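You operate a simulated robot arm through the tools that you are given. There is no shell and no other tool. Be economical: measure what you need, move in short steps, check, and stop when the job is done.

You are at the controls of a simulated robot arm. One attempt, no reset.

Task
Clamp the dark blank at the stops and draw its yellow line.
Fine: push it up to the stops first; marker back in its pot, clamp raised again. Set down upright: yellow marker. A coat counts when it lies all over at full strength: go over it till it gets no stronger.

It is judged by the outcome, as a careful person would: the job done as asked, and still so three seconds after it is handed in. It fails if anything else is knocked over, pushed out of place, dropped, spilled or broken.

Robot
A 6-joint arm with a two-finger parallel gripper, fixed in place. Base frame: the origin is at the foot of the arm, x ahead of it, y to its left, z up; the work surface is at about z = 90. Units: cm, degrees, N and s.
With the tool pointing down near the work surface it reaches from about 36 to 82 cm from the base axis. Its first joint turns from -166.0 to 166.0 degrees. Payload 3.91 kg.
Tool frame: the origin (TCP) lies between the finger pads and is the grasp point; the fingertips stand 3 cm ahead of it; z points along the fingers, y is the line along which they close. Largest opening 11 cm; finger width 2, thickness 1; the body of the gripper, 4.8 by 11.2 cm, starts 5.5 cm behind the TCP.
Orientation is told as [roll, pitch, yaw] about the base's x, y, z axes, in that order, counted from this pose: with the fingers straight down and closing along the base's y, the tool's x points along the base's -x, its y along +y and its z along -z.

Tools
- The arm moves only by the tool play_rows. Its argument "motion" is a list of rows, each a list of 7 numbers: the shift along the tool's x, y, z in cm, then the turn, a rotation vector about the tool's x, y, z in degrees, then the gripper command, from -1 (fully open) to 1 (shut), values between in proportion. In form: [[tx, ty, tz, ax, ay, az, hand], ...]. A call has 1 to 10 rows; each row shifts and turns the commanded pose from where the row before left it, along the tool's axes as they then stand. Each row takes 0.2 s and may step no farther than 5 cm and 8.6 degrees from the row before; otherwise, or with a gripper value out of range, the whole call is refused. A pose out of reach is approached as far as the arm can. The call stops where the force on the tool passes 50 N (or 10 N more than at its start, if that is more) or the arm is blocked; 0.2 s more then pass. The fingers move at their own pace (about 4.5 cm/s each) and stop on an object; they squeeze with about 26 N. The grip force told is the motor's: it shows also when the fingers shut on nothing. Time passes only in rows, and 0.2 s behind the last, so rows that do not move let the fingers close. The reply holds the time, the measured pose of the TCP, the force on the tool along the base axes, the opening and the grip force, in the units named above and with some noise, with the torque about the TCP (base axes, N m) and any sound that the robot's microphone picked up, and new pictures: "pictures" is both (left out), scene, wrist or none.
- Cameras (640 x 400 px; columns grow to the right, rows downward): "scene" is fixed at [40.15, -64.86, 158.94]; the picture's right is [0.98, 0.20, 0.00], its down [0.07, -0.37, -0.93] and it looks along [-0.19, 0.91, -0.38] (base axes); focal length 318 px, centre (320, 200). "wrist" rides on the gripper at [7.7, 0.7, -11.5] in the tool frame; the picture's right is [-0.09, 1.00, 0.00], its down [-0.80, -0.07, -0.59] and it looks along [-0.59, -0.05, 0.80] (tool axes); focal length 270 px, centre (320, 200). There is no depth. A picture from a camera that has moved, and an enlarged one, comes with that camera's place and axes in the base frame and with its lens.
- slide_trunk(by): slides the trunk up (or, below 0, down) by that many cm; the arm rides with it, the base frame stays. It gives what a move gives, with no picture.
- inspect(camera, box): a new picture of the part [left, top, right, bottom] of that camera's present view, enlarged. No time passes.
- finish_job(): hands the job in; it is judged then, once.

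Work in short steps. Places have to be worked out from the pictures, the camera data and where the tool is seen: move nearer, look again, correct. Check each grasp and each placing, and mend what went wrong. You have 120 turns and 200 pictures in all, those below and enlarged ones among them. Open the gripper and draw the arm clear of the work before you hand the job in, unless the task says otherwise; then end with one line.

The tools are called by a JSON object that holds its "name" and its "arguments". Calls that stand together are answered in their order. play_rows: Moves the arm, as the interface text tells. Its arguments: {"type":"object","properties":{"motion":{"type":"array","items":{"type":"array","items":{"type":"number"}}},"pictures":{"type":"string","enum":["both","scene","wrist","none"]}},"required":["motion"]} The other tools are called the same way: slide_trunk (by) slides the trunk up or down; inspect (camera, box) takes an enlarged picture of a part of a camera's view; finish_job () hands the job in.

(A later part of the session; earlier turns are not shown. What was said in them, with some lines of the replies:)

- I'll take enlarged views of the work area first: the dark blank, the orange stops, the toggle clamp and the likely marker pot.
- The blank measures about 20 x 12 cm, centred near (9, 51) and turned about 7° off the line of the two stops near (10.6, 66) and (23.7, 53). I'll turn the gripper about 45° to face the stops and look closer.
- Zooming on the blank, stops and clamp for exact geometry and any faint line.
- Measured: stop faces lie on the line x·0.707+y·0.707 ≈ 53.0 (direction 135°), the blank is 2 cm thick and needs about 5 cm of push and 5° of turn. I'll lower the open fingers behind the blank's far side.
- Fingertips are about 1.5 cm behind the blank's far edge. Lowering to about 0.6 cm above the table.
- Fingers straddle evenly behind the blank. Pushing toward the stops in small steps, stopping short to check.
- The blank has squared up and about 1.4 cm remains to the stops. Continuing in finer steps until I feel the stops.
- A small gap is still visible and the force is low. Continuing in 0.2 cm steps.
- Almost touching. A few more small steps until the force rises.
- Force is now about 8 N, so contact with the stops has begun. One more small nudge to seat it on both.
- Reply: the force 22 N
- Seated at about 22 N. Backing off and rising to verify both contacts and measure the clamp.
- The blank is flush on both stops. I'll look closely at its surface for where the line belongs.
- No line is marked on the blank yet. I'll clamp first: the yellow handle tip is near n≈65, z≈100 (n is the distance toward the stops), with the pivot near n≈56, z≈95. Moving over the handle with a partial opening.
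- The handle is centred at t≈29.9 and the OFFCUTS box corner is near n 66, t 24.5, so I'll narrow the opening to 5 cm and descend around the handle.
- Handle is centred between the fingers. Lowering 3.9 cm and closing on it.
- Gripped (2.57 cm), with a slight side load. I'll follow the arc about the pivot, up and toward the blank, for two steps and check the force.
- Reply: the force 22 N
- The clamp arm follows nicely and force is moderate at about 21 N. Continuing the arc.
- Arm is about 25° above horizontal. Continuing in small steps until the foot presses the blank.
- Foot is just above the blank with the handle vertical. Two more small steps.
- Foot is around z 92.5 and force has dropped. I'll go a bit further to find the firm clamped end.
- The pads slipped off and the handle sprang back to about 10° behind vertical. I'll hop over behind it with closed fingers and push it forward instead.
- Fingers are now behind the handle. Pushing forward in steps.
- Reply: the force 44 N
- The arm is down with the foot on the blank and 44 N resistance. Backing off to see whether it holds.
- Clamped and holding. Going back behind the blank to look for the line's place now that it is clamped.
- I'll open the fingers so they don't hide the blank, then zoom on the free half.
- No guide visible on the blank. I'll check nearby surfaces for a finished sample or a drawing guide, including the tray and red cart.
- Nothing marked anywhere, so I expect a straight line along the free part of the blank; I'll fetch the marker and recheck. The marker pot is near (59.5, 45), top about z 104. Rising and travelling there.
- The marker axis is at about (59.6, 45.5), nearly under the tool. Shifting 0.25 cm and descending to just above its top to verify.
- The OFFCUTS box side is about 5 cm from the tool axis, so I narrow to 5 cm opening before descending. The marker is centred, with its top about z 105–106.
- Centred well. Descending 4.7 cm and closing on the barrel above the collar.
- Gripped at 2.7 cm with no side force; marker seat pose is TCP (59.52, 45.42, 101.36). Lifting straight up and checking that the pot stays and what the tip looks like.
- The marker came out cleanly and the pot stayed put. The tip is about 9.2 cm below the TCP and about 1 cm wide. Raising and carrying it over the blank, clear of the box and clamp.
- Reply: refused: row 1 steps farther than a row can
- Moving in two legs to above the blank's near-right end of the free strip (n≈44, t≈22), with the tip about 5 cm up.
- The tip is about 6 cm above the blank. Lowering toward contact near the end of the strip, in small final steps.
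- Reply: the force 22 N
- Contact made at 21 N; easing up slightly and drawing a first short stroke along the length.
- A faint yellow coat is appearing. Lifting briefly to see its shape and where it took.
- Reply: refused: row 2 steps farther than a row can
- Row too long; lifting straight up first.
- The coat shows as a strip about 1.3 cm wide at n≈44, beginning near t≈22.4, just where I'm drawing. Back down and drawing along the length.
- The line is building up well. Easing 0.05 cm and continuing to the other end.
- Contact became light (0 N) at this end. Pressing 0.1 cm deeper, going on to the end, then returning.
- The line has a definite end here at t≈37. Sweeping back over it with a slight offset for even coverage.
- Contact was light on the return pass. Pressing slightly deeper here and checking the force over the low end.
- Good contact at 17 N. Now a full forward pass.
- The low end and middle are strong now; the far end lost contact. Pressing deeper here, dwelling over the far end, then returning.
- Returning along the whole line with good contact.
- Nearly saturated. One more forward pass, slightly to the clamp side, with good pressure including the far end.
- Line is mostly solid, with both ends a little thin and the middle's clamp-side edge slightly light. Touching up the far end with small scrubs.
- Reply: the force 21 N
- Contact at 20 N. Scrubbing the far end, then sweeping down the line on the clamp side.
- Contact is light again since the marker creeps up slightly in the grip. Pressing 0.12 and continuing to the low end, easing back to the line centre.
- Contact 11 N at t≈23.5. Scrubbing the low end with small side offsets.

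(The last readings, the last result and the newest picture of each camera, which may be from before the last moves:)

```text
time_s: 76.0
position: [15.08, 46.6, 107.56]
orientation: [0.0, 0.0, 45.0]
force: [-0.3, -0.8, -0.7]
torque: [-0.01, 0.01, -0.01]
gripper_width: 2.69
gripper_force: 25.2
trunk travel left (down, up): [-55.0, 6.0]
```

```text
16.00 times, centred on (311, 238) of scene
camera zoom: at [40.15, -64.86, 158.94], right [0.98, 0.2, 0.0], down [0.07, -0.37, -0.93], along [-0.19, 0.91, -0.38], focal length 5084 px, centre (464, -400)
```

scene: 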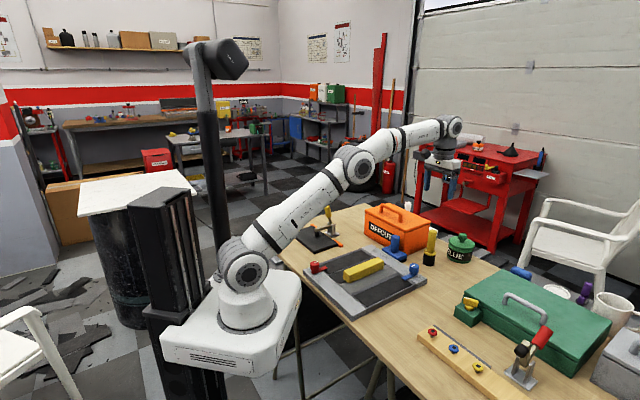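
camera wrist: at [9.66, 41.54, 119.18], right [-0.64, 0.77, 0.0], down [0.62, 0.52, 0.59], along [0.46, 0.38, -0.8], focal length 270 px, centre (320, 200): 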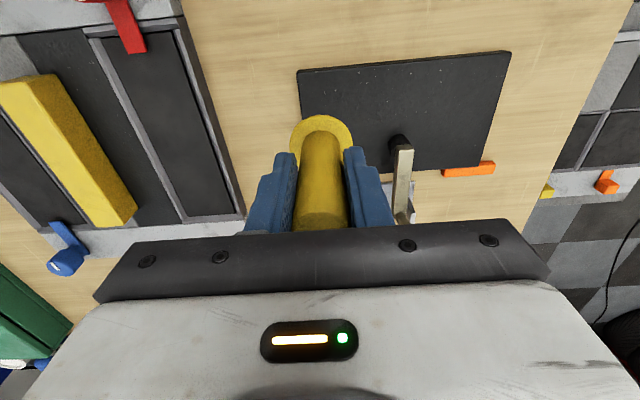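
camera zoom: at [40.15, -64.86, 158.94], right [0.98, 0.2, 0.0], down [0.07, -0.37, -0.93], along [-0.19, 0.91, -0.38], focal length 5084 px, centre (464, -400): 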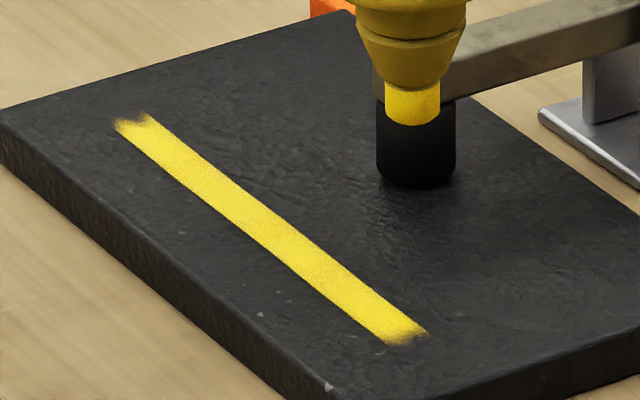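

The ends didn't change with scrubbing, so that is likely just the line's soft outline. I'll zoom in on both halves to judge evenness.

{"name": "inspect", "arguments": {"camera": "scene", "box": [299, 230, 312, 239]}}

{"name": "inspect", "arguments": {"camera": "scene", "box": [307, 238, 320, 247]}}

```text
16.00 times, centred on (306, 234) of scene
camera zoom: at [40.15, -64.86, 158.94], right [0.98, 0.2, 0.0], down [0.07, -0.37, -0.93], along [-0.19, 0.91, -0.38], focal length 5084 px, centre (552, -352)
```

zoom: 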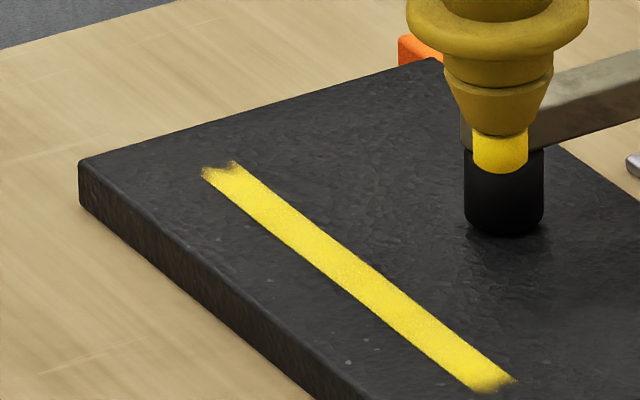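

```text
16.00 times, centred on (314, 242) of scene
camera zoom: at [40.15, -64.86, 158.94], right [0.98, 0.2, 0.0], down [0.07, -0.37, -0.93], along [-0.19, 0.91, -0.38], focal length 5084 px, centre (424, -480)
```

zoom: 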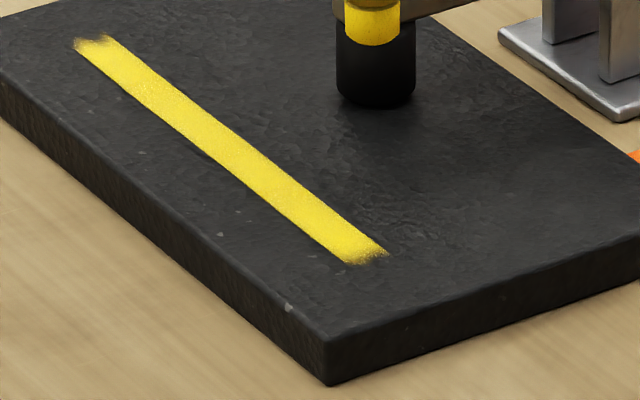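

The middle still has slight speckle, so I'll make one more full pass with steady pressure.

{"name": "play_rows", "arguments": {"motion": [[-0.25, 0, 3.5, 0, 0, 0, 1], [0, 0, 3.5, 0, 0, 0, 1], [0, 0.7, 0.02, 0, 0, 0, 1], [0, 0.7, 0, 0, 0, 0, 1], [0, 0.7, 0.02, 0, 0, 0, 1], [0, 0.7, 0, 0, 0, 0, 1], [0, 0.7, 0.02, 0, 0, 0, 1], [0, 0.7, 0, 0, 0, 0, 1], [0, 0.7, 0.02, 0, 0, 0, 1], [0, 0.7, 0, 0, 0, 0, 1]], "pictures": "none"}}

{"name": "play_rows", "arguments": {"motion": [[0, 0.7, 0.04, 0, 0, 0, 1], [0, 0.7, 0.02, 0, 0, 0, 1], [0, 0.7, 0.02, 0, 0, 0, 1], [0, 0.7, 0.02, 0, 0, 0, 1], [0, 0.7, 0.02, 0, 0, 0, 1], [0, 0.7, 0.02, 0, 0, 0, 1], [0, 0.7, 0.02, 0, 0, 0, 1], [0, 0.7, 0.02, 0, 0, 0, 1], [0, 0.7, 0.02, 0, 0, 0, 1], [0, 0.7, 0.02, 0, 0, 0, 1]], "pictures": "none"}}

{"name": "play_rows", "arguments": {"motion": [[0, 0.7, 0.02, 0, 0, 0, 1], [0, 0.7, 0, 0, 0, 0, 1], [0, 0.7, 0, 0, 0, 0, 1]], "pictures": "none"}}

{"name": "inspect", "arguments": {"camera": "scene", "box": [299, 230, 319, 248]}}

```text
time_s: 78.2
position: [11.42, 50.6, 100.91]
orientation: [0.0, 0.1, 45.0]
force: [-0.5, 0.0, -0.4]
torque: [0.0, 0.01, -0.01]
gripper_width: 2.68
gripper_force: 26.1
trunk travel left (down, up): [-55.0, 6.0]
```

```text
time_s: 80.4
position: [6.31, 55.56, 100.8]
orientation: [0.1, -0.1, 45.0]
force: [2.6, -2.8, 11.4]
torque: [-0.25, -0.31, -0.05]
gripper_width: 2.7
gripper_force: 25.7
trunk travel left (down, up): [-55.0, 6.0]
```

```text
time_s: 81.2
position: [4.93, 56.98, 100.63]
orientation: [0.1, 0.1, 45.0]
force: [3.3, -3.0, 12.1]
torque: [-0.21, -0.36, -0.02]
gripper_width: 2.71
gripper_force: 25.7
trunk travel left (down, up): [-55.0, 6.0]
```

```text
16.00 times, centred on (309, 239) of scene
camera zoom: at [40.15, -64.86, 158.94], right [0.98, 0.2, 0.0], down [0.07, -0.37, -0.93], along [-0.19, 0.91, -0.38], focal length 5084 px, centre (496, -424)
```

zoom: 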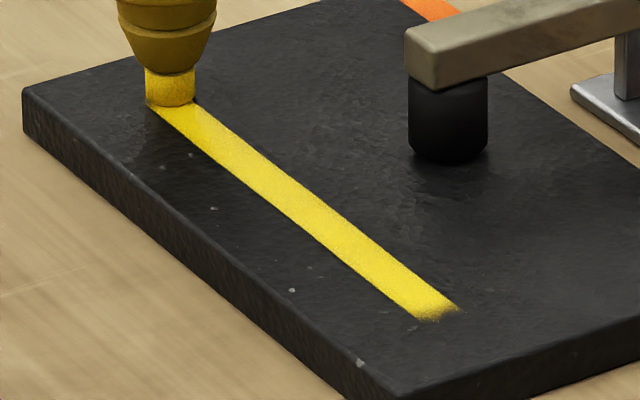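

Far half looks solid. Final return pass with steady light pressure.

{"name": "play_rows", "arguments": {"motion": [[0, -0.7, 0.01, 0, 0, 0, 1], [0, -0.7, 0.01, 0, 0, 0, 1], [0, -0.7, 0.01, 0, 0, 0, 1], [0, -0.7, 0.01, 0, 0, 0, 1], [0, -0.7, 0.01, 0, 0, 0, 1], [0, -0.7, 0.01, 0, 0, 0, 1], [0, -0.7, 0.01, 0, 0, 0, 1], [0, -0.7, 0.01, 0, 0, 0, 1], [0, -0.7, 0.01, 0, 0, 0, 1], [0, -0.7, 0.01, 0, 0, 0, 1]], "pictures": "none"}}

{"name": "play_rows", "arguments": {"motion": [[0, -0.7, 0.02, 0, 0, 0, 1], [0, -0.7, 0.02, 0, 0, 0, 1], [0, -0.7, 0.02, 0, 0, 0, 1], [0, -0.7, 0.02, 0, 0, 0, 1], [0, -0.7, 0.02, 0, 0, 0, 1], [0, -0.7, 0.02, 0, 0, 0, 1], [0, -0.7, 0.02, 0, 0, 0, 1], [0, -0.7, 0.02, 0, 0, 0, 1], [0, -0.7, 0.02, 0, 0, 0, 1], [0, -0.7, 0.02, 0, 0, 0, 1]], "pictures": "none"}}

{"name": "play_rows", "arguments": {"motion": [[0, -0.7, 0, 0, 0, 0, 1], [0, -0.5, 0, 0, 0, 0, 1], [0, 0, -3, 0, 0, 0, 1], [0, 0, -4, 0, 0, 0, 1]], "pictures": "none"}}

{"name": "inspect", "arguments": {"camera": "scene", "box": [299, 230, 319, 248]}}

```text
time_s: 83.4
position: [9.79, 52.02, 100.73]
orientation: [0.1, -0.1, 45.1]
force: [-4.9, 5.2, 22.1]
torque: [0.61, 0.32, 0.08]
gripper_width: 2.7
gripper_force: 26.0
trunk travel left (down, up): [-55.0, 6.0]
```

```text
time_s: 85.6
position: [14.84, 47.03, 100.45]
orientation: [0.0, -0.1, 44.9]
force: [-4.4, 5.1, 21.9]
torque: [0.57, 0.34, 0.08]
gripper_width: 2.69
gripper_force: 26.3
trunk travel left (down, up): [-55.0, 6.0]
```

```text
time_s: 86.6
position: [15.48, 46.44, 107.24]
orientation: [-0.1, 0.2, 45.0]
force: [0.1, -0.1, -1.0]
torque: [0.04, 0.0, 0.01]
gripper_width: 2.67
gripper_force: 26.0
trunk travel left (down, up): [-55.0, 6.0]
```

```text
16.00 times, centred on (309, 239) of scene
camera zoom: at [40.15, -64.86, 158.94], right [0.98, 0.2, 0.0], down [0.07, -0.37, -0.93], along [-0.19, 0.91, -0.38], focal length 5084 px, centre (496, -424)
```

zoom: 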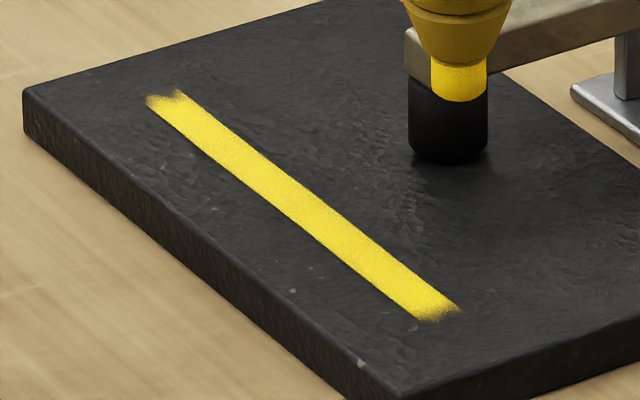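

The line is even and no stronger than before, so it's done. Now returning the marker: rising high and carrying it back over the pot.

{"name": "play_rows", "arguments": {"motion": [[0, 0, -5, 0, 0, 0, 1], [0, 0, -5, 0, 0, 0, 1], [0, 0, -4, 0, 0, 0, 1], [-3.38, -3.54, 0, 0, 0, 0, 1], [-3.38, -3.54, 0, 0, 0, 0, 1], [-3.38, -3.54, 0, 0, 0, 0, 1], [-3.38, -3.54, 0, 0, 0, 0, 1], [-3.38, -3.54, 0, 0, 0, 0, 1], [-3.38, -3.54, 0, 0, 0, 0, 1], [-3.38, -3.54, 0, 0, 0, 0, 1]], "pictures": "none"}}

{"name": "play_rows", "arguments": {"motion": [[-3.38, -3.54, 0, 0, 0, 0, 1], [-3.36, -3.54, 0, 0, 0, 0, 1], [0, 0, 0, 0, 0, 0, 1]], "pictures": "both"}}

{"name": "inspect", "arguments": {"camera": "scene", "box": [390, 150, 500, 270]}}

```text
time_s: 88.8
position: [50.2, 45.51, 121.49]
orientation: [0.1, 0.1, 45.0]
force: [0.9, 0.4, -1.2]
torque: [0.01, 0.03, 0.04]
gripper_width: 2.66
gripper_force: 26.0
trunk travel left (down, up): [-55.0, 6.0]
```

```text
time_s: 89.6
position: [59.71, 45.35, 121.44]
orientation: [-0.1, 0.0, 45.0]
force: [0.2, -0.1, -1.2]
torque: [-0.01, -0.03, 0.04]
gripper_width: 2.71
gripper_force: 26.8
trunk travel left (down, up): [-55.0, 6.0]
camera wrist: at [53.82, 40.32, 132.84], right [-0.64, 0.77, 0.0], down [0.62, 0.52, 0.59], along [0.46, 0.38, -0.8], focal length 270 px, centre (320, 200)
```

scene: 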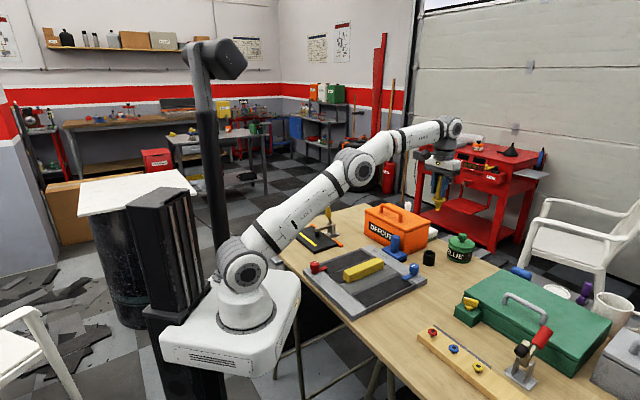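
wrist: 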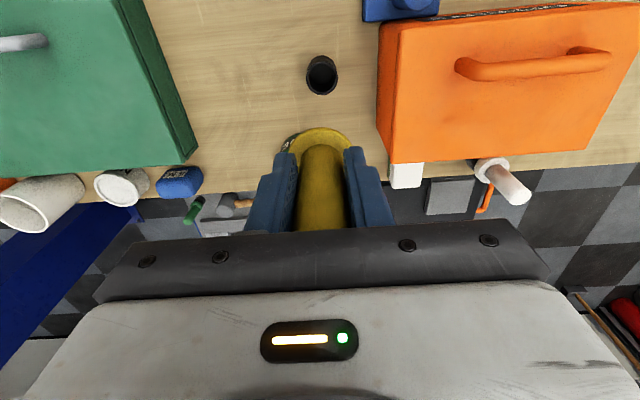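

```text
3.33 times, centred on (445, 210) of scene
camera zoom: at [40.15, -64.86, 158.94], right [0.98, 0.2, 0.0], down [0.07, -0.37, -0.93], along [-0.19, 0.91, -0.38], focal length 1059 px, centre (-97, 167)
```

zoom: 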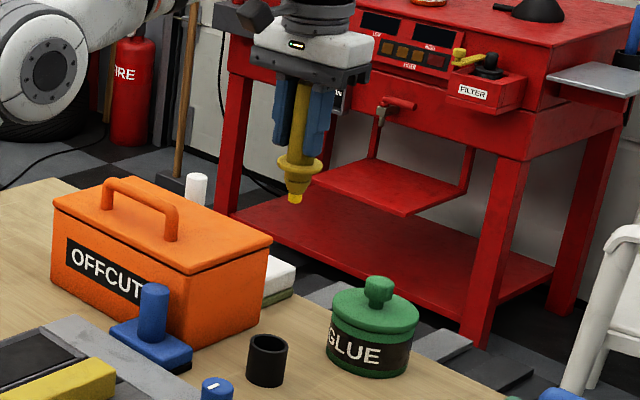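

Marker upright and over the pot. Descending until the tip is just above the pot rim, then checking alignment.

{"name": "play_rows", "arguments": {"motion": [[0, 0, 5, 0, 0, 0, 1], [0, 0, 5, 0, 0, 0, 1], [0, 0, 5, 0, 0, 0, 1], [0, 0, 1.2, 0, 0, 0, 1], [0, 0, 0, 0, 0, 0, 1]], "pictures": "wrist"}}

{"name": "inspect", "arguments": {"camera": "scene", "box": [400, 200, 465, 270]}}

{"name": "inspect", "arguments": {"camera": "wrist", "box": [270, 80, 370, 160]}}

```text
time_s: 90.8
position: [59.84, 45.08, 105.22]
orientation: [0.0, 0.0, 45.1]
force: [-0.1, 0.0, 0.2]
torque: [-0.03, 0.01, 0.0]
gripper_width: 2.67
gripper_force: 26.1
trunk travel left (down, up): [-55.0, 6.0]
camera wrist: at [53.89, 40.11, 116.54], right [-0.64, 0.77, 0.0], down [0.62, 0.52, 0.59], along [0.46, 0.38, -0.8], focal length 270 px, centre (320, 200)
```

wrist: 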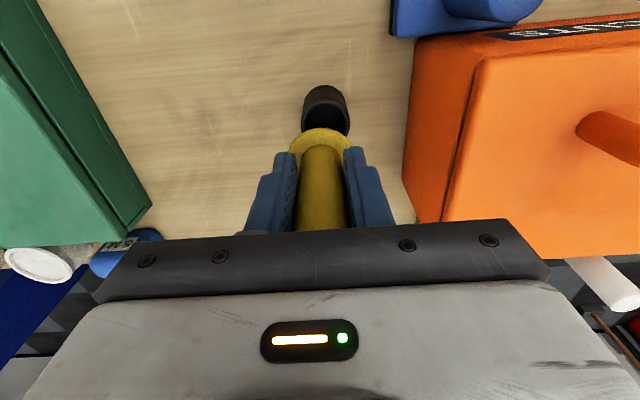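

```text
5.71 times, centred on (432, 235) of scene
camera zoom: at [40.15, -64.86, 158.94], right [0.98, 0.2, 0.0], down [0.07, -0.37, -0.93], along [-0.19, 0.91, -0.38], focal length 1816 px, centre (-323, 0)
```

zoom: 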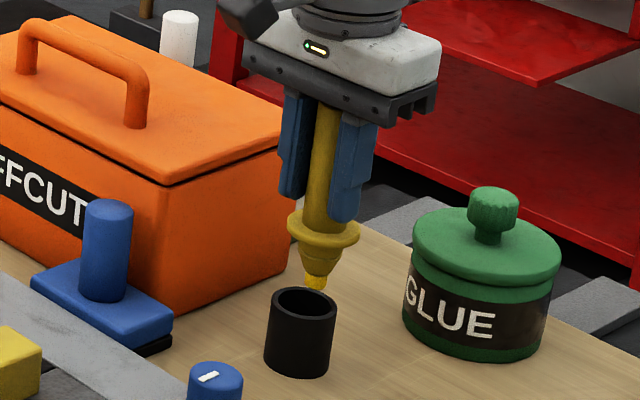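

```text
5.00 times, centred on (320, 120) of wrist
camera zoom: at [53.89, 40.11, 116.54], right [-0.64, 0.77, 0.0], down [0.62, 0.52, 0.59], along [0.46, 0.38, -0.8], focal length 1351 px, centre (320, 600)
```

zoom: 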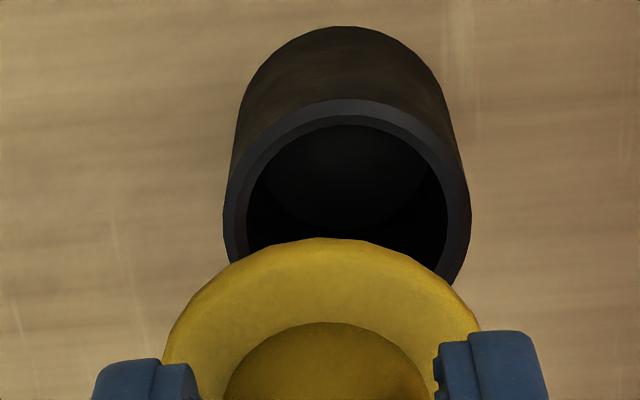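

The pot is about 0.45 cm to the tool's +y side of the marker axis. Correcting by that and lowering slightly to recheck.

{"name": "play_rows", "arguments": {"motion": [[-0.1, 0.45, 0, 0, 0, 0, 1], [0, 0, 0.8, 0, 0, 0, 1], [0, 0, 0, 0, 0, 0, 1]], "pictures": "none"}}

{"name": "inspect", "arguments": {"camera": "scene", "box": [410, 225, 450, 268]}}

{"name": "inspect", "arguments": {"camera": "wrist", "box": [270, 80, 370, 160]}}

```text
time_s: 91.6
position: [59.49, 45.66, 104.36]
orientation: [0.0, 0.0, 45.0]
force: [-0.2, -0.5, -1.1]
torque: [0.0, -0.01, 0.02]
gripper_width: 2.71
gripper_force: 25.6
trunk travel left (down, up): [-55.0, 6.0]
```

```text
9.30 times, centred on (430, 246) of scene
camera zoom: at [40.15, -64.86, 158.94], right [0.98, 0.2, 0.0], down [0.07, -0.37, -0.93], along [-0.19, 0.91, -0.38], focal length 2956 px, centre (-703, -233)
```

zoom: 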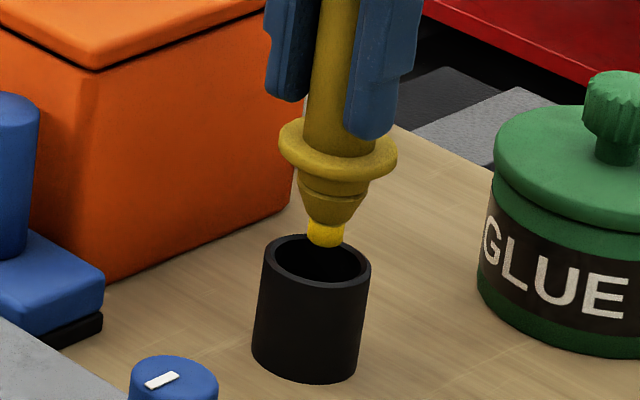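

```text
5.00 times, centred on (320, 120) of wrist
camera zoom: at [53.62, 40.65, 115.79], right [-0.64, 0.77, 0.0], down [0.62, 0.52, 0.59], along [0.46, 0.38, -0.8], focal length 1351 px, centre (320, 600)
```

zoom: 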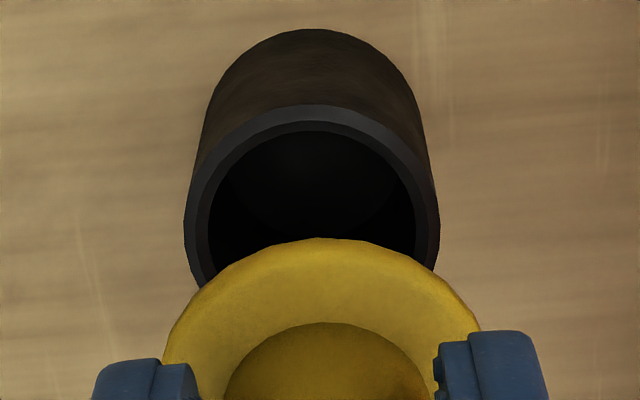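

Close now; a slight correction, then lowering the tip into the pot mouth and rechecking.

{"name": "play_rows", "arguments": {"motion": [[0.2, -0.05, 0, 0, 0, 0, 1], [0, 0, 1, 0, 0, 0, 1], [0, 0, 0.8, 0, 0, 0, 1], [0, 0, 0, 0, 0, 0, 1]], "pictures": "none"}}

{"name": "inspect", "arguments": {"camera": "scene", "box": [410, 225, 450, 268]}}

{"name": "inspect", "arguments": {"camera": "wrist", "box": [270, 80, 370, 160]}}

```text
time_s: 92.6
position: [59.41, 45.41, 102.64]
orientation: [-0.1, 0.1, 45.1]
force: [0.2, 0.3, -0.1]
torque: [0.01, 0.0, -0.03]
gripper_width: 2.72
gripper_force: 25.6
trunk travel left (down, up): [-55.0, 6.0]
```

```text
9.30 times, centred on (430, 246) of scene
camera zoom: at [40.15, -64.86, 158.94], right [0.98, 0.2, 0.0], down [0.07, -0.37, -0.93], along [-0.19, 0.91, -0.38], focal length 2956 px, centre (-703, -233)
```

zoom: 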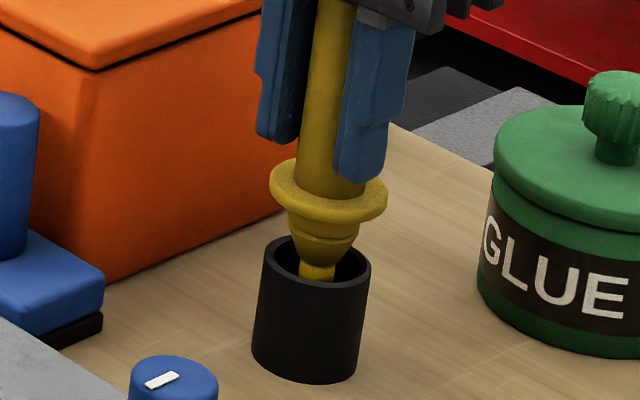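

```text
5.00 times, centred on (320, 120) of wrist
camera zoom: at [53.46, 40.48, 113.93], right [-0.64, 0.77, 0.0], down [0.62, 0.52, 0.59], along [0.46, 0.38, -0.8], focal length 1351 px, centre (320, 600)
```

zoom: 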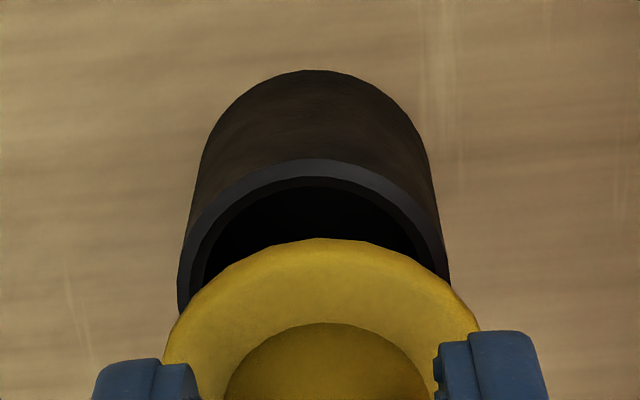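

The tip is inside the pot and centred. Lowering gently until the collar seats.

{"name": "play_rows", "arguments": {"motion": [[0, -0.06, 0.7, 0, 0, 0, 1], [0, 0, 0.7, 0, 0, 0, 1], [0, 0, 0.5, 0, 0, 0, 1], [0, 0, 0, 0, 0, 0, 1]], "pictures": "none"}}

{"name": "inspect", "arguments": {"camera": "scene", "box": [410, 225, 450, 268]}}

```text
time_s: 93.6
position: [59.47, 45.46, 100.87]
orientation: [-0.1, -0.1, 45.0]
force: [-1.2, -5.2, 9.8]
torque: [-0.1, -0.03, -0.01]
gripper_width: 2.68
gripper_force: 26.1
trunk travel left (down, up): [-55.0, 6.0]
```

```text
9.30 times, centred on (430, 246) of scene
camera zoom: at [40.15, -64.86, 158.94], right [0.98, 0.2, 0.0], down [0.07, -0.37, -0.93], along [-0.19, 0.91, -0.38], focal length 2956 px, centre (-703, -233)
```

zoom: 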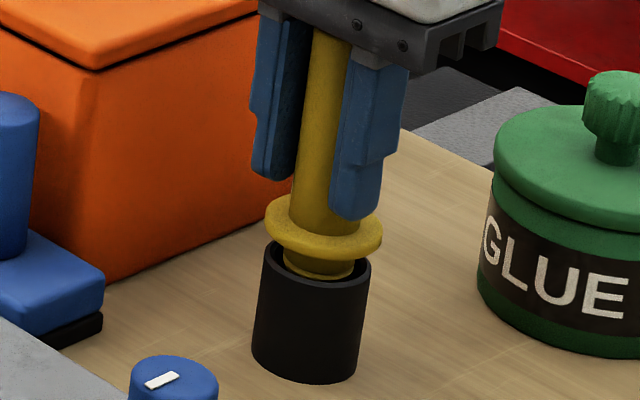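

The shoulder touches the rim with a side force toward −y. Easing up a touch, shifting toward −y 0.2 cm, and lowering again.

{"name": "play_rows", "arguments": {"motion": [[0, 0, -0.2, 0, 0, 0, 1], [0.15, -0.15, 0, 0, 0, 0, 1], [0, 0, 0.3, 0, 0, 0, 1], [0, 0, 0.2, 0, 0, 0, 1], [0, 0, 0, 0, 0, 0, 1]], "pictures": "none"}}

{"name": "inspect", "arguments": {"camera": "scene", "box": [410, 225, 450, 268]}}

{"name": "inspect", "arguments": {"camera": "wrist", "box": [270, 80, 370, 160]}}

```text
time_s: 94.8
position: [59.33, 45.23, 100.3]
orientation: [0.0, 0.1, 45.1]
force: [0.0, 0.0, -1.2]
torque: [0.02, -0.01, 0.03]
gripper_width: 2.71
gripper_force: 26.6
trunk travel left (down, up): [-55.0, 6.0]
```

```text
9.30 times, centred on (430, 246) of scene
camera zoom: at [40.15, -64.86, 158.94], right [0.98, 0.2, 0.0], down [0.07, -0.37, -0.93], along [-0.19, 0.91, -0.38], focal length 2956 px, centre (-703, -233)
```

zoom: 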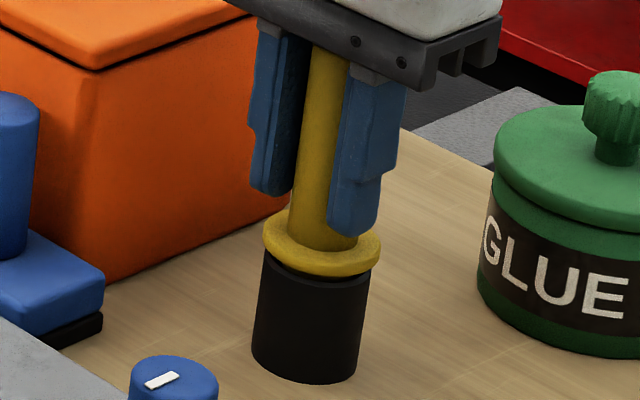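

```text
5.00 times, centred on (320, 120) of wrist
camera zoom: at [53.46, 40.24, 111.63], right [-0.64, 0.77, 0.0], down [0.62, 0.52, 0.59], along [0.46, 0.38, -0.8], focal length 1351 px, centre (320, 600)
```

zoom: 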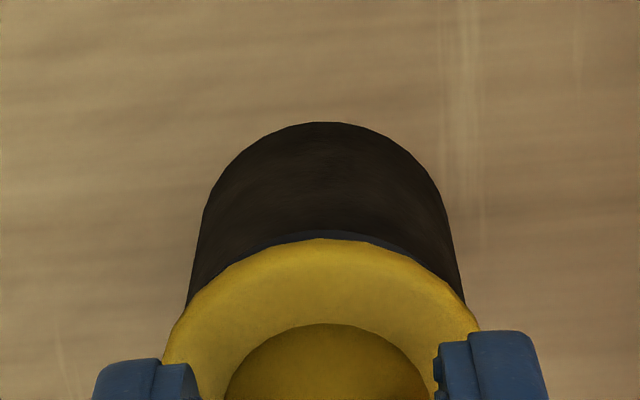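

It slipped in with no force; only the last few millimetres remain. Lowering until the collar rests on the rim.

{"name": "play_rows", "arguments": {"motion": [[0, 0, 0.2, 0, 0, 0, 1], [0, 0, 0.15, 0, 0, 0, 1], [0, 0, 0, 0, 0, 0, 1]], "pictures": "none"}}

{"name": "inspect", "arguments": {"camera": "scene", "box": [410, 225, 450, 268]}}

```text
time_s: 95.6
position: [59.43, 45.33, 99.95]
orientation: [0.0, 0.0, 45.0]
force: [-0.7, 0.3, -0.5]
torque: [-0.01, -0.02, 0.01]
gripper_width: 2.68
gripper_force: 26.5
trunk travel left (down, up): [-55.0, 6.0]
```

```text
9.30 times, centred on (430, 246) of scene
camera zoom: at [40.15, -64.86, 158.94], right [0.98, 0.2, 0.0], down [0.07, -0.37, -0.93], along [-0.19, 0.91, -0.38], focal length 2956 px, centre (-703, -233)
```

zoom: 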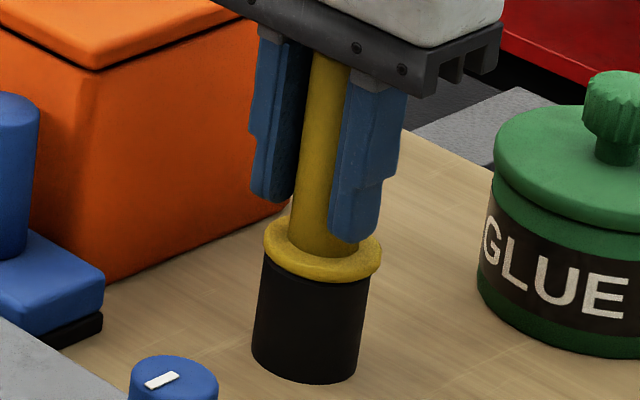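

Collar appears seated. A last 0.1 cm nudge, then opening to about 5 cm and rising.

{"name": "play_rows", "arguments": {"motion": [[0, 0, 0.1, 0, 0, 0, 1], [0, 0, 0, 0, 0, 0, 0.6], [0, 0, 0, 0, 0, 0, 0.2], [0, 0, 0, 0, 0, 0, 0.09], [0, 0, 0, 0, 0, 0, 0.09]], "pictures": "none"}}

{"name": "play_rows", "arguments": {"motion": [[0, 0, -2, 0, 0, 0, 0.09], [0, 0, -4, 0, 0, 0, 0.09], [0, 0, -5, 0, 0, 0, 0.09], [0, 0, -5, 0, 0, 0, 0.09], [0, 0, -5, 0, 0, 0, 0.09]], "pictures": "wrist"}}

{"name": "inspect", "arguments": {"camera": "scene", "box": [400, 215, 460, 270]}}

```text
time_s: 96.8
position: [59.43, 45.29, 99.84]
orientation: [-0.1, 0.0, 45.0]
force: [-0.1, 0.0, 0.1]
torque: [0.0, 0.04, 0.03]
gripper_width: 4.99
gripper_force: 0.0
trunk travel left (down, up): [-55.0, 6.0]
```

```text
time_s: 98.0
position: [59.32, 45.24, 120.85]
orientation: [0.0, 0.1, 44.9]
force: [1.3, -1.0, 0.2]
torque: [0.04, -0.01, 0.0]
gripper_width: 5.03
gripper_force: 0.0
trunk travel left (down, up): [-55.0, 6.0]
camera wrist: at [53.4, 40.22, 132.26], right [-0.64, 0.77, 0.0], down [0.62, 0.52, 0.59], along [0.45, 0.38, -0.81], focal length 270 px, centre (320, 200)
```

wrist: 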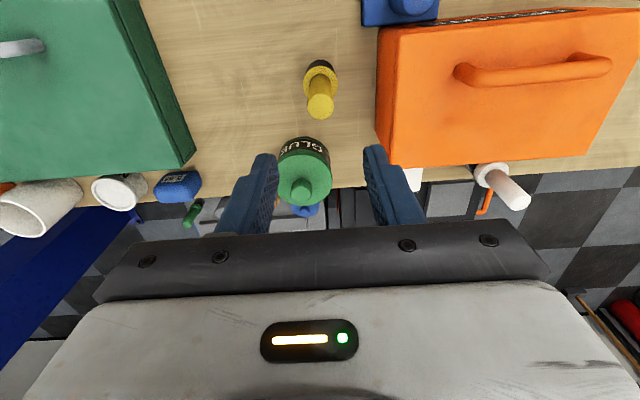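

```text
7.27 times, centred on (430, 242) of scene
camera zoom: at [40.15, -64.86, 158.94], right [0.98, 0.2, 0.0], down [0.07, -0.37, -0.93], along [-0.19, 0.91, -0.38], focal length 2311 px, centre (-480, -109)
```

zoom: 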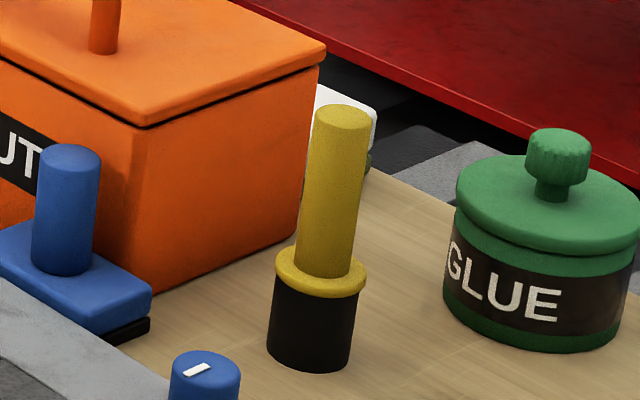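

The marker stands upright, seated in its pot. Now to raise the clamp: closing the fingers and travelling to the blank side of the handle.

{"name": "play_rows", "arguments": {"motion": [[2.44, 3.99, 0, 0, 0, 0, 0.09], [2.44, 3.99, 0, 0, 0, 0, 1], [2.44, 3.99, 0, 0, 0, 0, 1], [2.44, 3.99, 0, 0, 0, 0, 1], [2.44, 3.99, 0, 0, 0, 0, 1], [2.44, 3.99, 0, 0, 0, 0, 1], [2.44, 3.99, 0, 0, 0, 0, 1], [2.44, 3.99, 0, 0, 0, 0, 1], [2.44, 3.99, 0, 0, 0, 0, 1], [2.44, 3.99, 0, 0, 0, 0, 1]], "pictures": "none"}}

{"name": "play_rows", "arguments": {"motion": [[0, 0, 5, 0, 0, 0, 1], [0, 0, 5, 0, 0, 0, 1], [0, 0, 4, 0, 0, 0, 1], [0, 0, 0, 0, 0, 0, 1]], "pictures": "wrist"}}

{"name": "inspect", "arguments": {"camera": "scene", "box": [285, 175, 365, 250]}}

```text
time_s: 100.2
position: [13.87, 56.4, 121.01]
orientation: [0.0, 0.0, 45.0]
force: [-0.1, 0.4, 0.0]
torque: [0.01, -0.03, 0.01]
gripper_width: 0.0
gripper_force: 25.9
trunk travel left (down, up): [-55.0, 6.0]
```

```text
time_s: 101.2
position: [14.17, 56.46, 106.85]
orientation: [0.0, -0.1, 45.0]
force: [-0.2, 0.0, 0.0]
torque: [-0.03, -0.01, -0.01]
gripper_width: 0.0
gripper_force: 26.5
trunk travel left (down, up): [-55.0, 6.0]
camera wrist: at [8.08, 51.4, 118.24], right [-0.64, 0.77, 0.0], down [0.62, 0.52, 0.59], along [0.46, 0.38, -0.8], focal length 270 px, centre (320, 200)
```

wrist: 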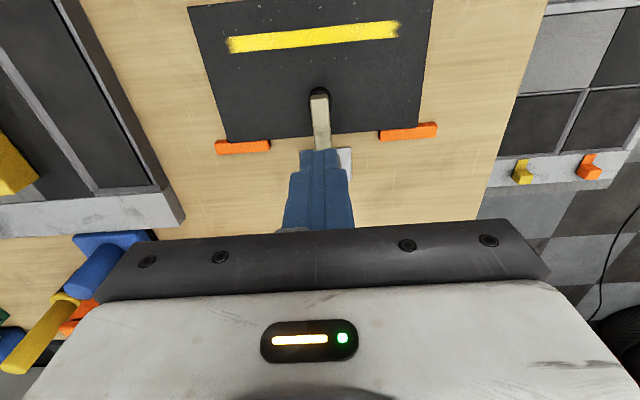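

```text
5.33 times, centred on (325, 212) of scene
camera zoom: at [40.15, -64.86, 158.94], right [0.98, 0.2, 0.0], down [0.07, -0.37, -0.93], along [-0.19, 0.91, -0.38], focal length 1695 px, centre (293, 133)
```

zoom: 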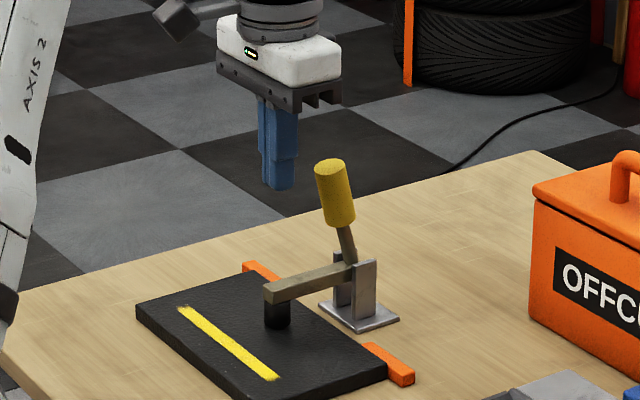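

Fingers are in front of the handle and aligned. Lowering 3.3 cm and pushing the handle back in steps.

{"name": "play_rows", "arguments": {"motion": [[0, 0, 3.3, 0, 0, 0, 1], [-1.5, 0, 0, 0, 0, 0, 1], [-0.7, 0, 0, 0, 0, 0, 1], [-0.5, 0, 0, 0, 0, 0, 1], [-0.5, 0, 0, 0, 0, 0, 1]], "pictures": "none"}}

{"name": "inspect", "arguments": {"camera": "scene", "box": [285, 175, 365, 250]}}

```text
time_s: 102.4
position: [16.1, 58.6, 103.65]
orientation: [0.0, 0.1, 45.0]
force: [-0.1, -0.4, 0.7]
torque: [0.01, 0.03, -0.01]
gripper_width: 0.04
gripper_force: 26.1
trunk travel left (down, up): [-55.0, 6.0]
```

```text
5.33 times, centred on (325, 212) of scene
camera zoom: at [40.15, -64.86, 158.94], right [0.98, 0.2, 0.0], down [0.07, -0.37, -0.93], along [-0.19, 0.91, -0.38], focal length 1695 px, centre (293, 133)
```

zoom: 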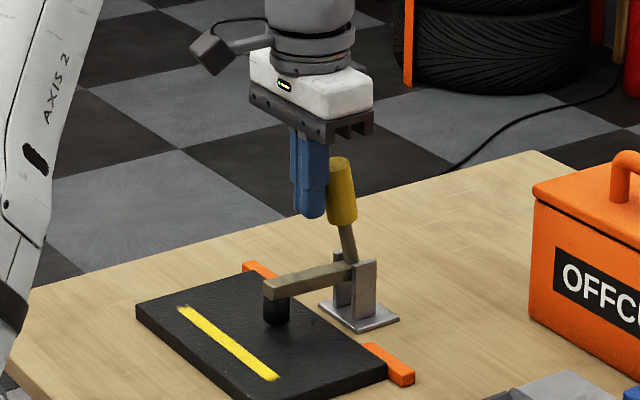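

Contact just starting. Continuing to push, descending slightly as the handle tips back.

{"name": "play_rows", "arguments": {"motion": [[-0.7, 0, 0, 0, 0, 0, 1], [-0.7, 0, 0, 0, 0, 0, 1], [-0.8, 0, 0, 0, 0, 0, 1], [-0.8, 0, 0.1, 0, 0, 0, 1], [-0.7, 0, 0.3, 0, 0, 0, 1]], "pictures": "none"}}

{"name": "inspect", "arguments": {"camera": "scene", "box": [285, 175, 365, 250]}}

```text
time_s: 103.6
position: [18.88, 61.19, 103.33]
orientation: [0.0, 0.0, 45.0]
force: [0.0, -0.1, -0.8]
torque: [0.01, -0.01, 0.04]
gripper_width: 0.01
gripper_force: 26.2
trunk travel left (down, up): [-55.0, 6.0]
```

```text
5.33 times, centred on (325, 212) of scene
camera zoom: at [40.15, -64.86, 158.94], right [0.98, 0.2, 0.0], down [0.07, -0.37, -0.93], along [-0.19, 0.91, -0.38], focal length 1695 px, centre (293, 133)
```

zoom: 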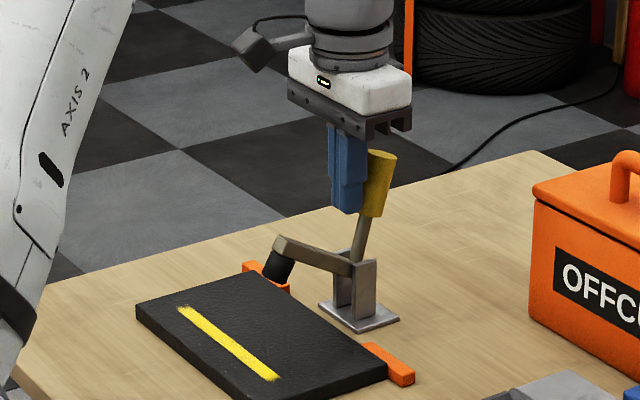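

Unlatched and lifting. Continuing back and down along the arc.

{"name": "play_rows", "arguments": {"motion": [[-0.7, 0, 0.2, 0, 0, 0, 1], [-0.7, 0, 0.3, 0, 0, 0, 1], [-0.6, 0, 0.4, 0, 0, 0, 1], [-0.5, 0, 0.4, 0, 0, 0, 1]], "pictures": "none"}}

{"name": "inspect", "arguments": {"camera": "scene", "box": [285, 175, 365, 250]}}

```text
time_s: 104.6
position: [20.73, 62.72, 101.79]
orientation: [-0.1, 0.1, 44.9]
force: [0.1, 0.0, 0.8]
torque: [0.02, -0.04, -0.01]
gripper_width: 0.01
gripper_force: 26.1
trunk travel left (down, up): [-55.0, 6.0]
```

```text
5.33 times, centred on (325, 212) of scene
camera zoom: at [40.15, -64.86, 158.94], right [0.98, 0.2, 0.0], down [0.07, -0.37, -0.93], along [-0.19, 0.91, -0.38], focal length 1695 px, centre (293, 133)
```

zoom: 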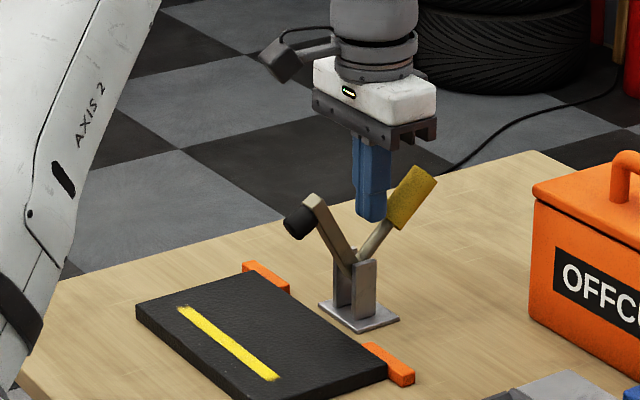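

Nearly at its original raised angle. A bit more, watching the force.

{"name": "play_rows", "arguments": {"motion": [[-0.5, 0, 0.4, 0, 0, 0, 1], [-0.4, 0, 0.4, 0, 0, 0, 1], [-0.2, 0, 0.2, 0, 0, 0, 1]], "pictures": "none"}}

{"name": "inspect", "arguments": {"camera": "scene", "box": [285, 175, 365, 250]}}

```text
time_s: 105.4
position: [21.03, 63.24, 101.3]
orientation: [0.1, -0.1, 45.1]
force: [-14.9, -17.4, 24.3]
torque: [-0.49, 0.13, 0.24]
gripper_width: 0.0
gripper_force: 26.0
trunk travel left (down, up): [-55.0, 6.0]
```

```text
5.33 times, centred on (325, 212) of scene
camera zoom: at [40.15, -64.86, 158.94], right [0.98, 0.2, 0.0], down [0.07, -0.37, -0.93], along [-0.19, 0.91, -0.38], focal length 1695 px, centre (293, 133)
```

zoom: 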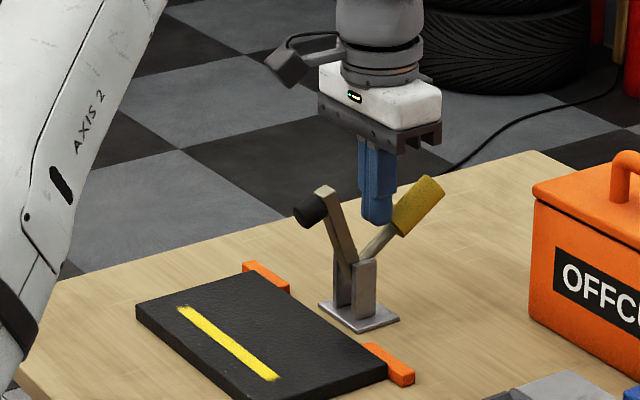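

The clamp has reached its raised end stop, with force climbing to 33 N. Lifting straight up, then backing away and opening.

{"name": "play_rows", "arguments": {"motion": [[0.2, 0, -0.5, 0, 0, 0, 1], [0, 0, -4, 0, 0, 0, 1], [0, 0, -5, 0, 0, 0, 1], [0, 0, -5, 0, 0, 0, 1], [4.5, 0, 0, 0, 0, 0, 1], [4.5, 0, 0, 0, 0, 0, 1], [4.5, 0, 0, 0, 0, 0, -1], [4.5, 0, 0, 0, 0, 0, -1], [4.5, 0, 0, 0, 0, 0, -1], [3, 0, 0, 0, 0, 0, -1]], "pictures": "both"}}

{"name": "inspect", "arguments": {"camera": "scene", "box": [275, 195, 355, 255]}}

{"name": "inspect", "arguments": {"camera": "wrist", "box": [230, 90, 410, 220]}}

```text
time_s: 107.6
position: [3.09, 45.41, 115.47]
orientation: [-0.1, 0.0, 45.0]
force: [-0.4, 0.3, 0.3]
torque: [0.02, 0.01, -0.02]
gripper_width: 8.66
gripper_force: 0.0
trunk travel left (down, up): [-55.0, 6.0]
camera wrist: at [-2.89, 40.27, 126.85], right [-0.64, 0.77, 0.0], down [0.62, 0.52, 0.59], along [0.46, 0.38, -0.8], focal length 270 px, centre (320, 200)
```

scene: 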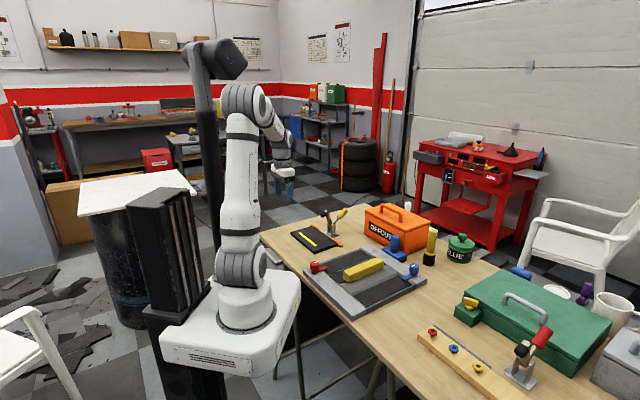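
wrist: 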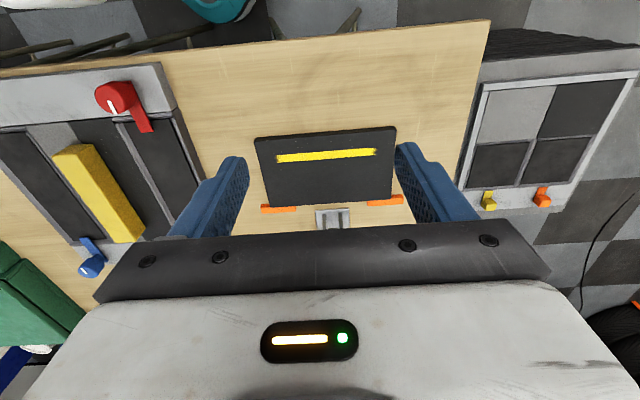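

```text
6.67 times, centred on (315, 225) of scene
camera zoom: at [40.15, -64.86, 158.94], right [0.98, 0.2, 0.0], down [0.07, -0.37, -0.93], along [-0.19, 0.91, -0.38], focal length 2118 px, centre (353, 33)
```

zoom: 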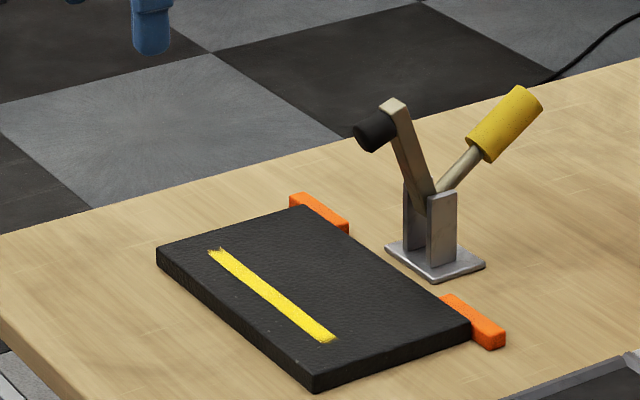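

```text
3.08 times, centred on (320, 155) of wrist
camera zoom: at [-2.89, 40.27, 126.85], right [-0.64, 0.77, 0.0], down [0.62, 0.52, 0.59], along [0.46, 0.38, -0.8], focal length 832 px, centre (320, 338)
```

zoom: 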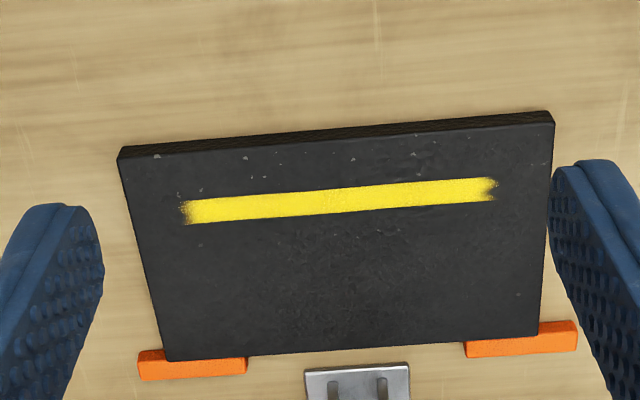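

Everything is in place. One close look at the line's evenness before handing in.

{"name": "inspect", "arguments": {"camera": "wrist", "box": [270, 138, 325, 172]}}

{"name": "inspect", "arguments": {"camera": "wrist", "box": [325, 138, 380, 172]}}

```text
11.64 times, centred on (298, 155) of wrist
camera zoom: at [-2.89, 40.27, 126.85], right [-0.64, 0.77, 0.0], down [0.62, 0.52, 0.59], along [0.46, 0.38, -0.8], focal length 3145 px, centre (582, 724)
```

zoom: 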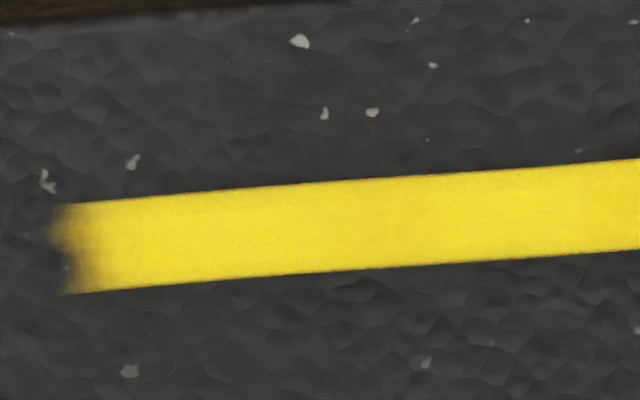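

```text
11.64 times, centred on (352, 155) of wrist
camera zoom: at [-2.89, 40.27, 126.85], right [-0.64, 0.77, 0.0], down [0.62, 0.52, 0.59], along [0.46, 0.38, -0.8], focal length 3145 px, centre (-58, 724)
```

zoom: 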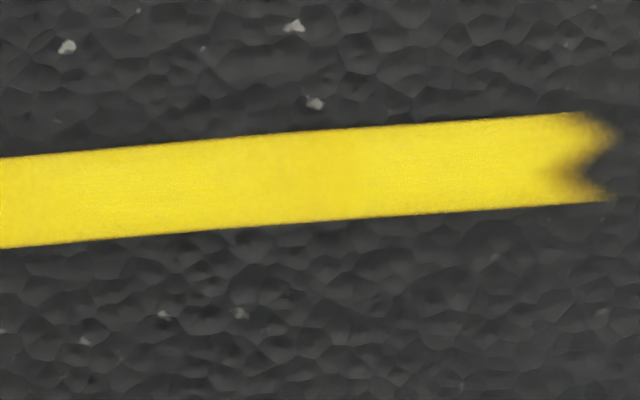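

The line is uniform at full strength with clean edges. The blank is against both stops, the clamp is raised, the marker is in its pot, and the gripper is open and clear. Handing in.

{"name": "finish_job", "arguments": {}}

```text
The job is handed in.
```

I pushed the blank against both stops, clamped it, drew the yellow line until it got no stronger, put the marker back upright in its pot, and raised the clamp again. Nothing on the blank marked where the line goes; I drew along its length, and paint took only on one even strip with soft, slightly ragged ends.
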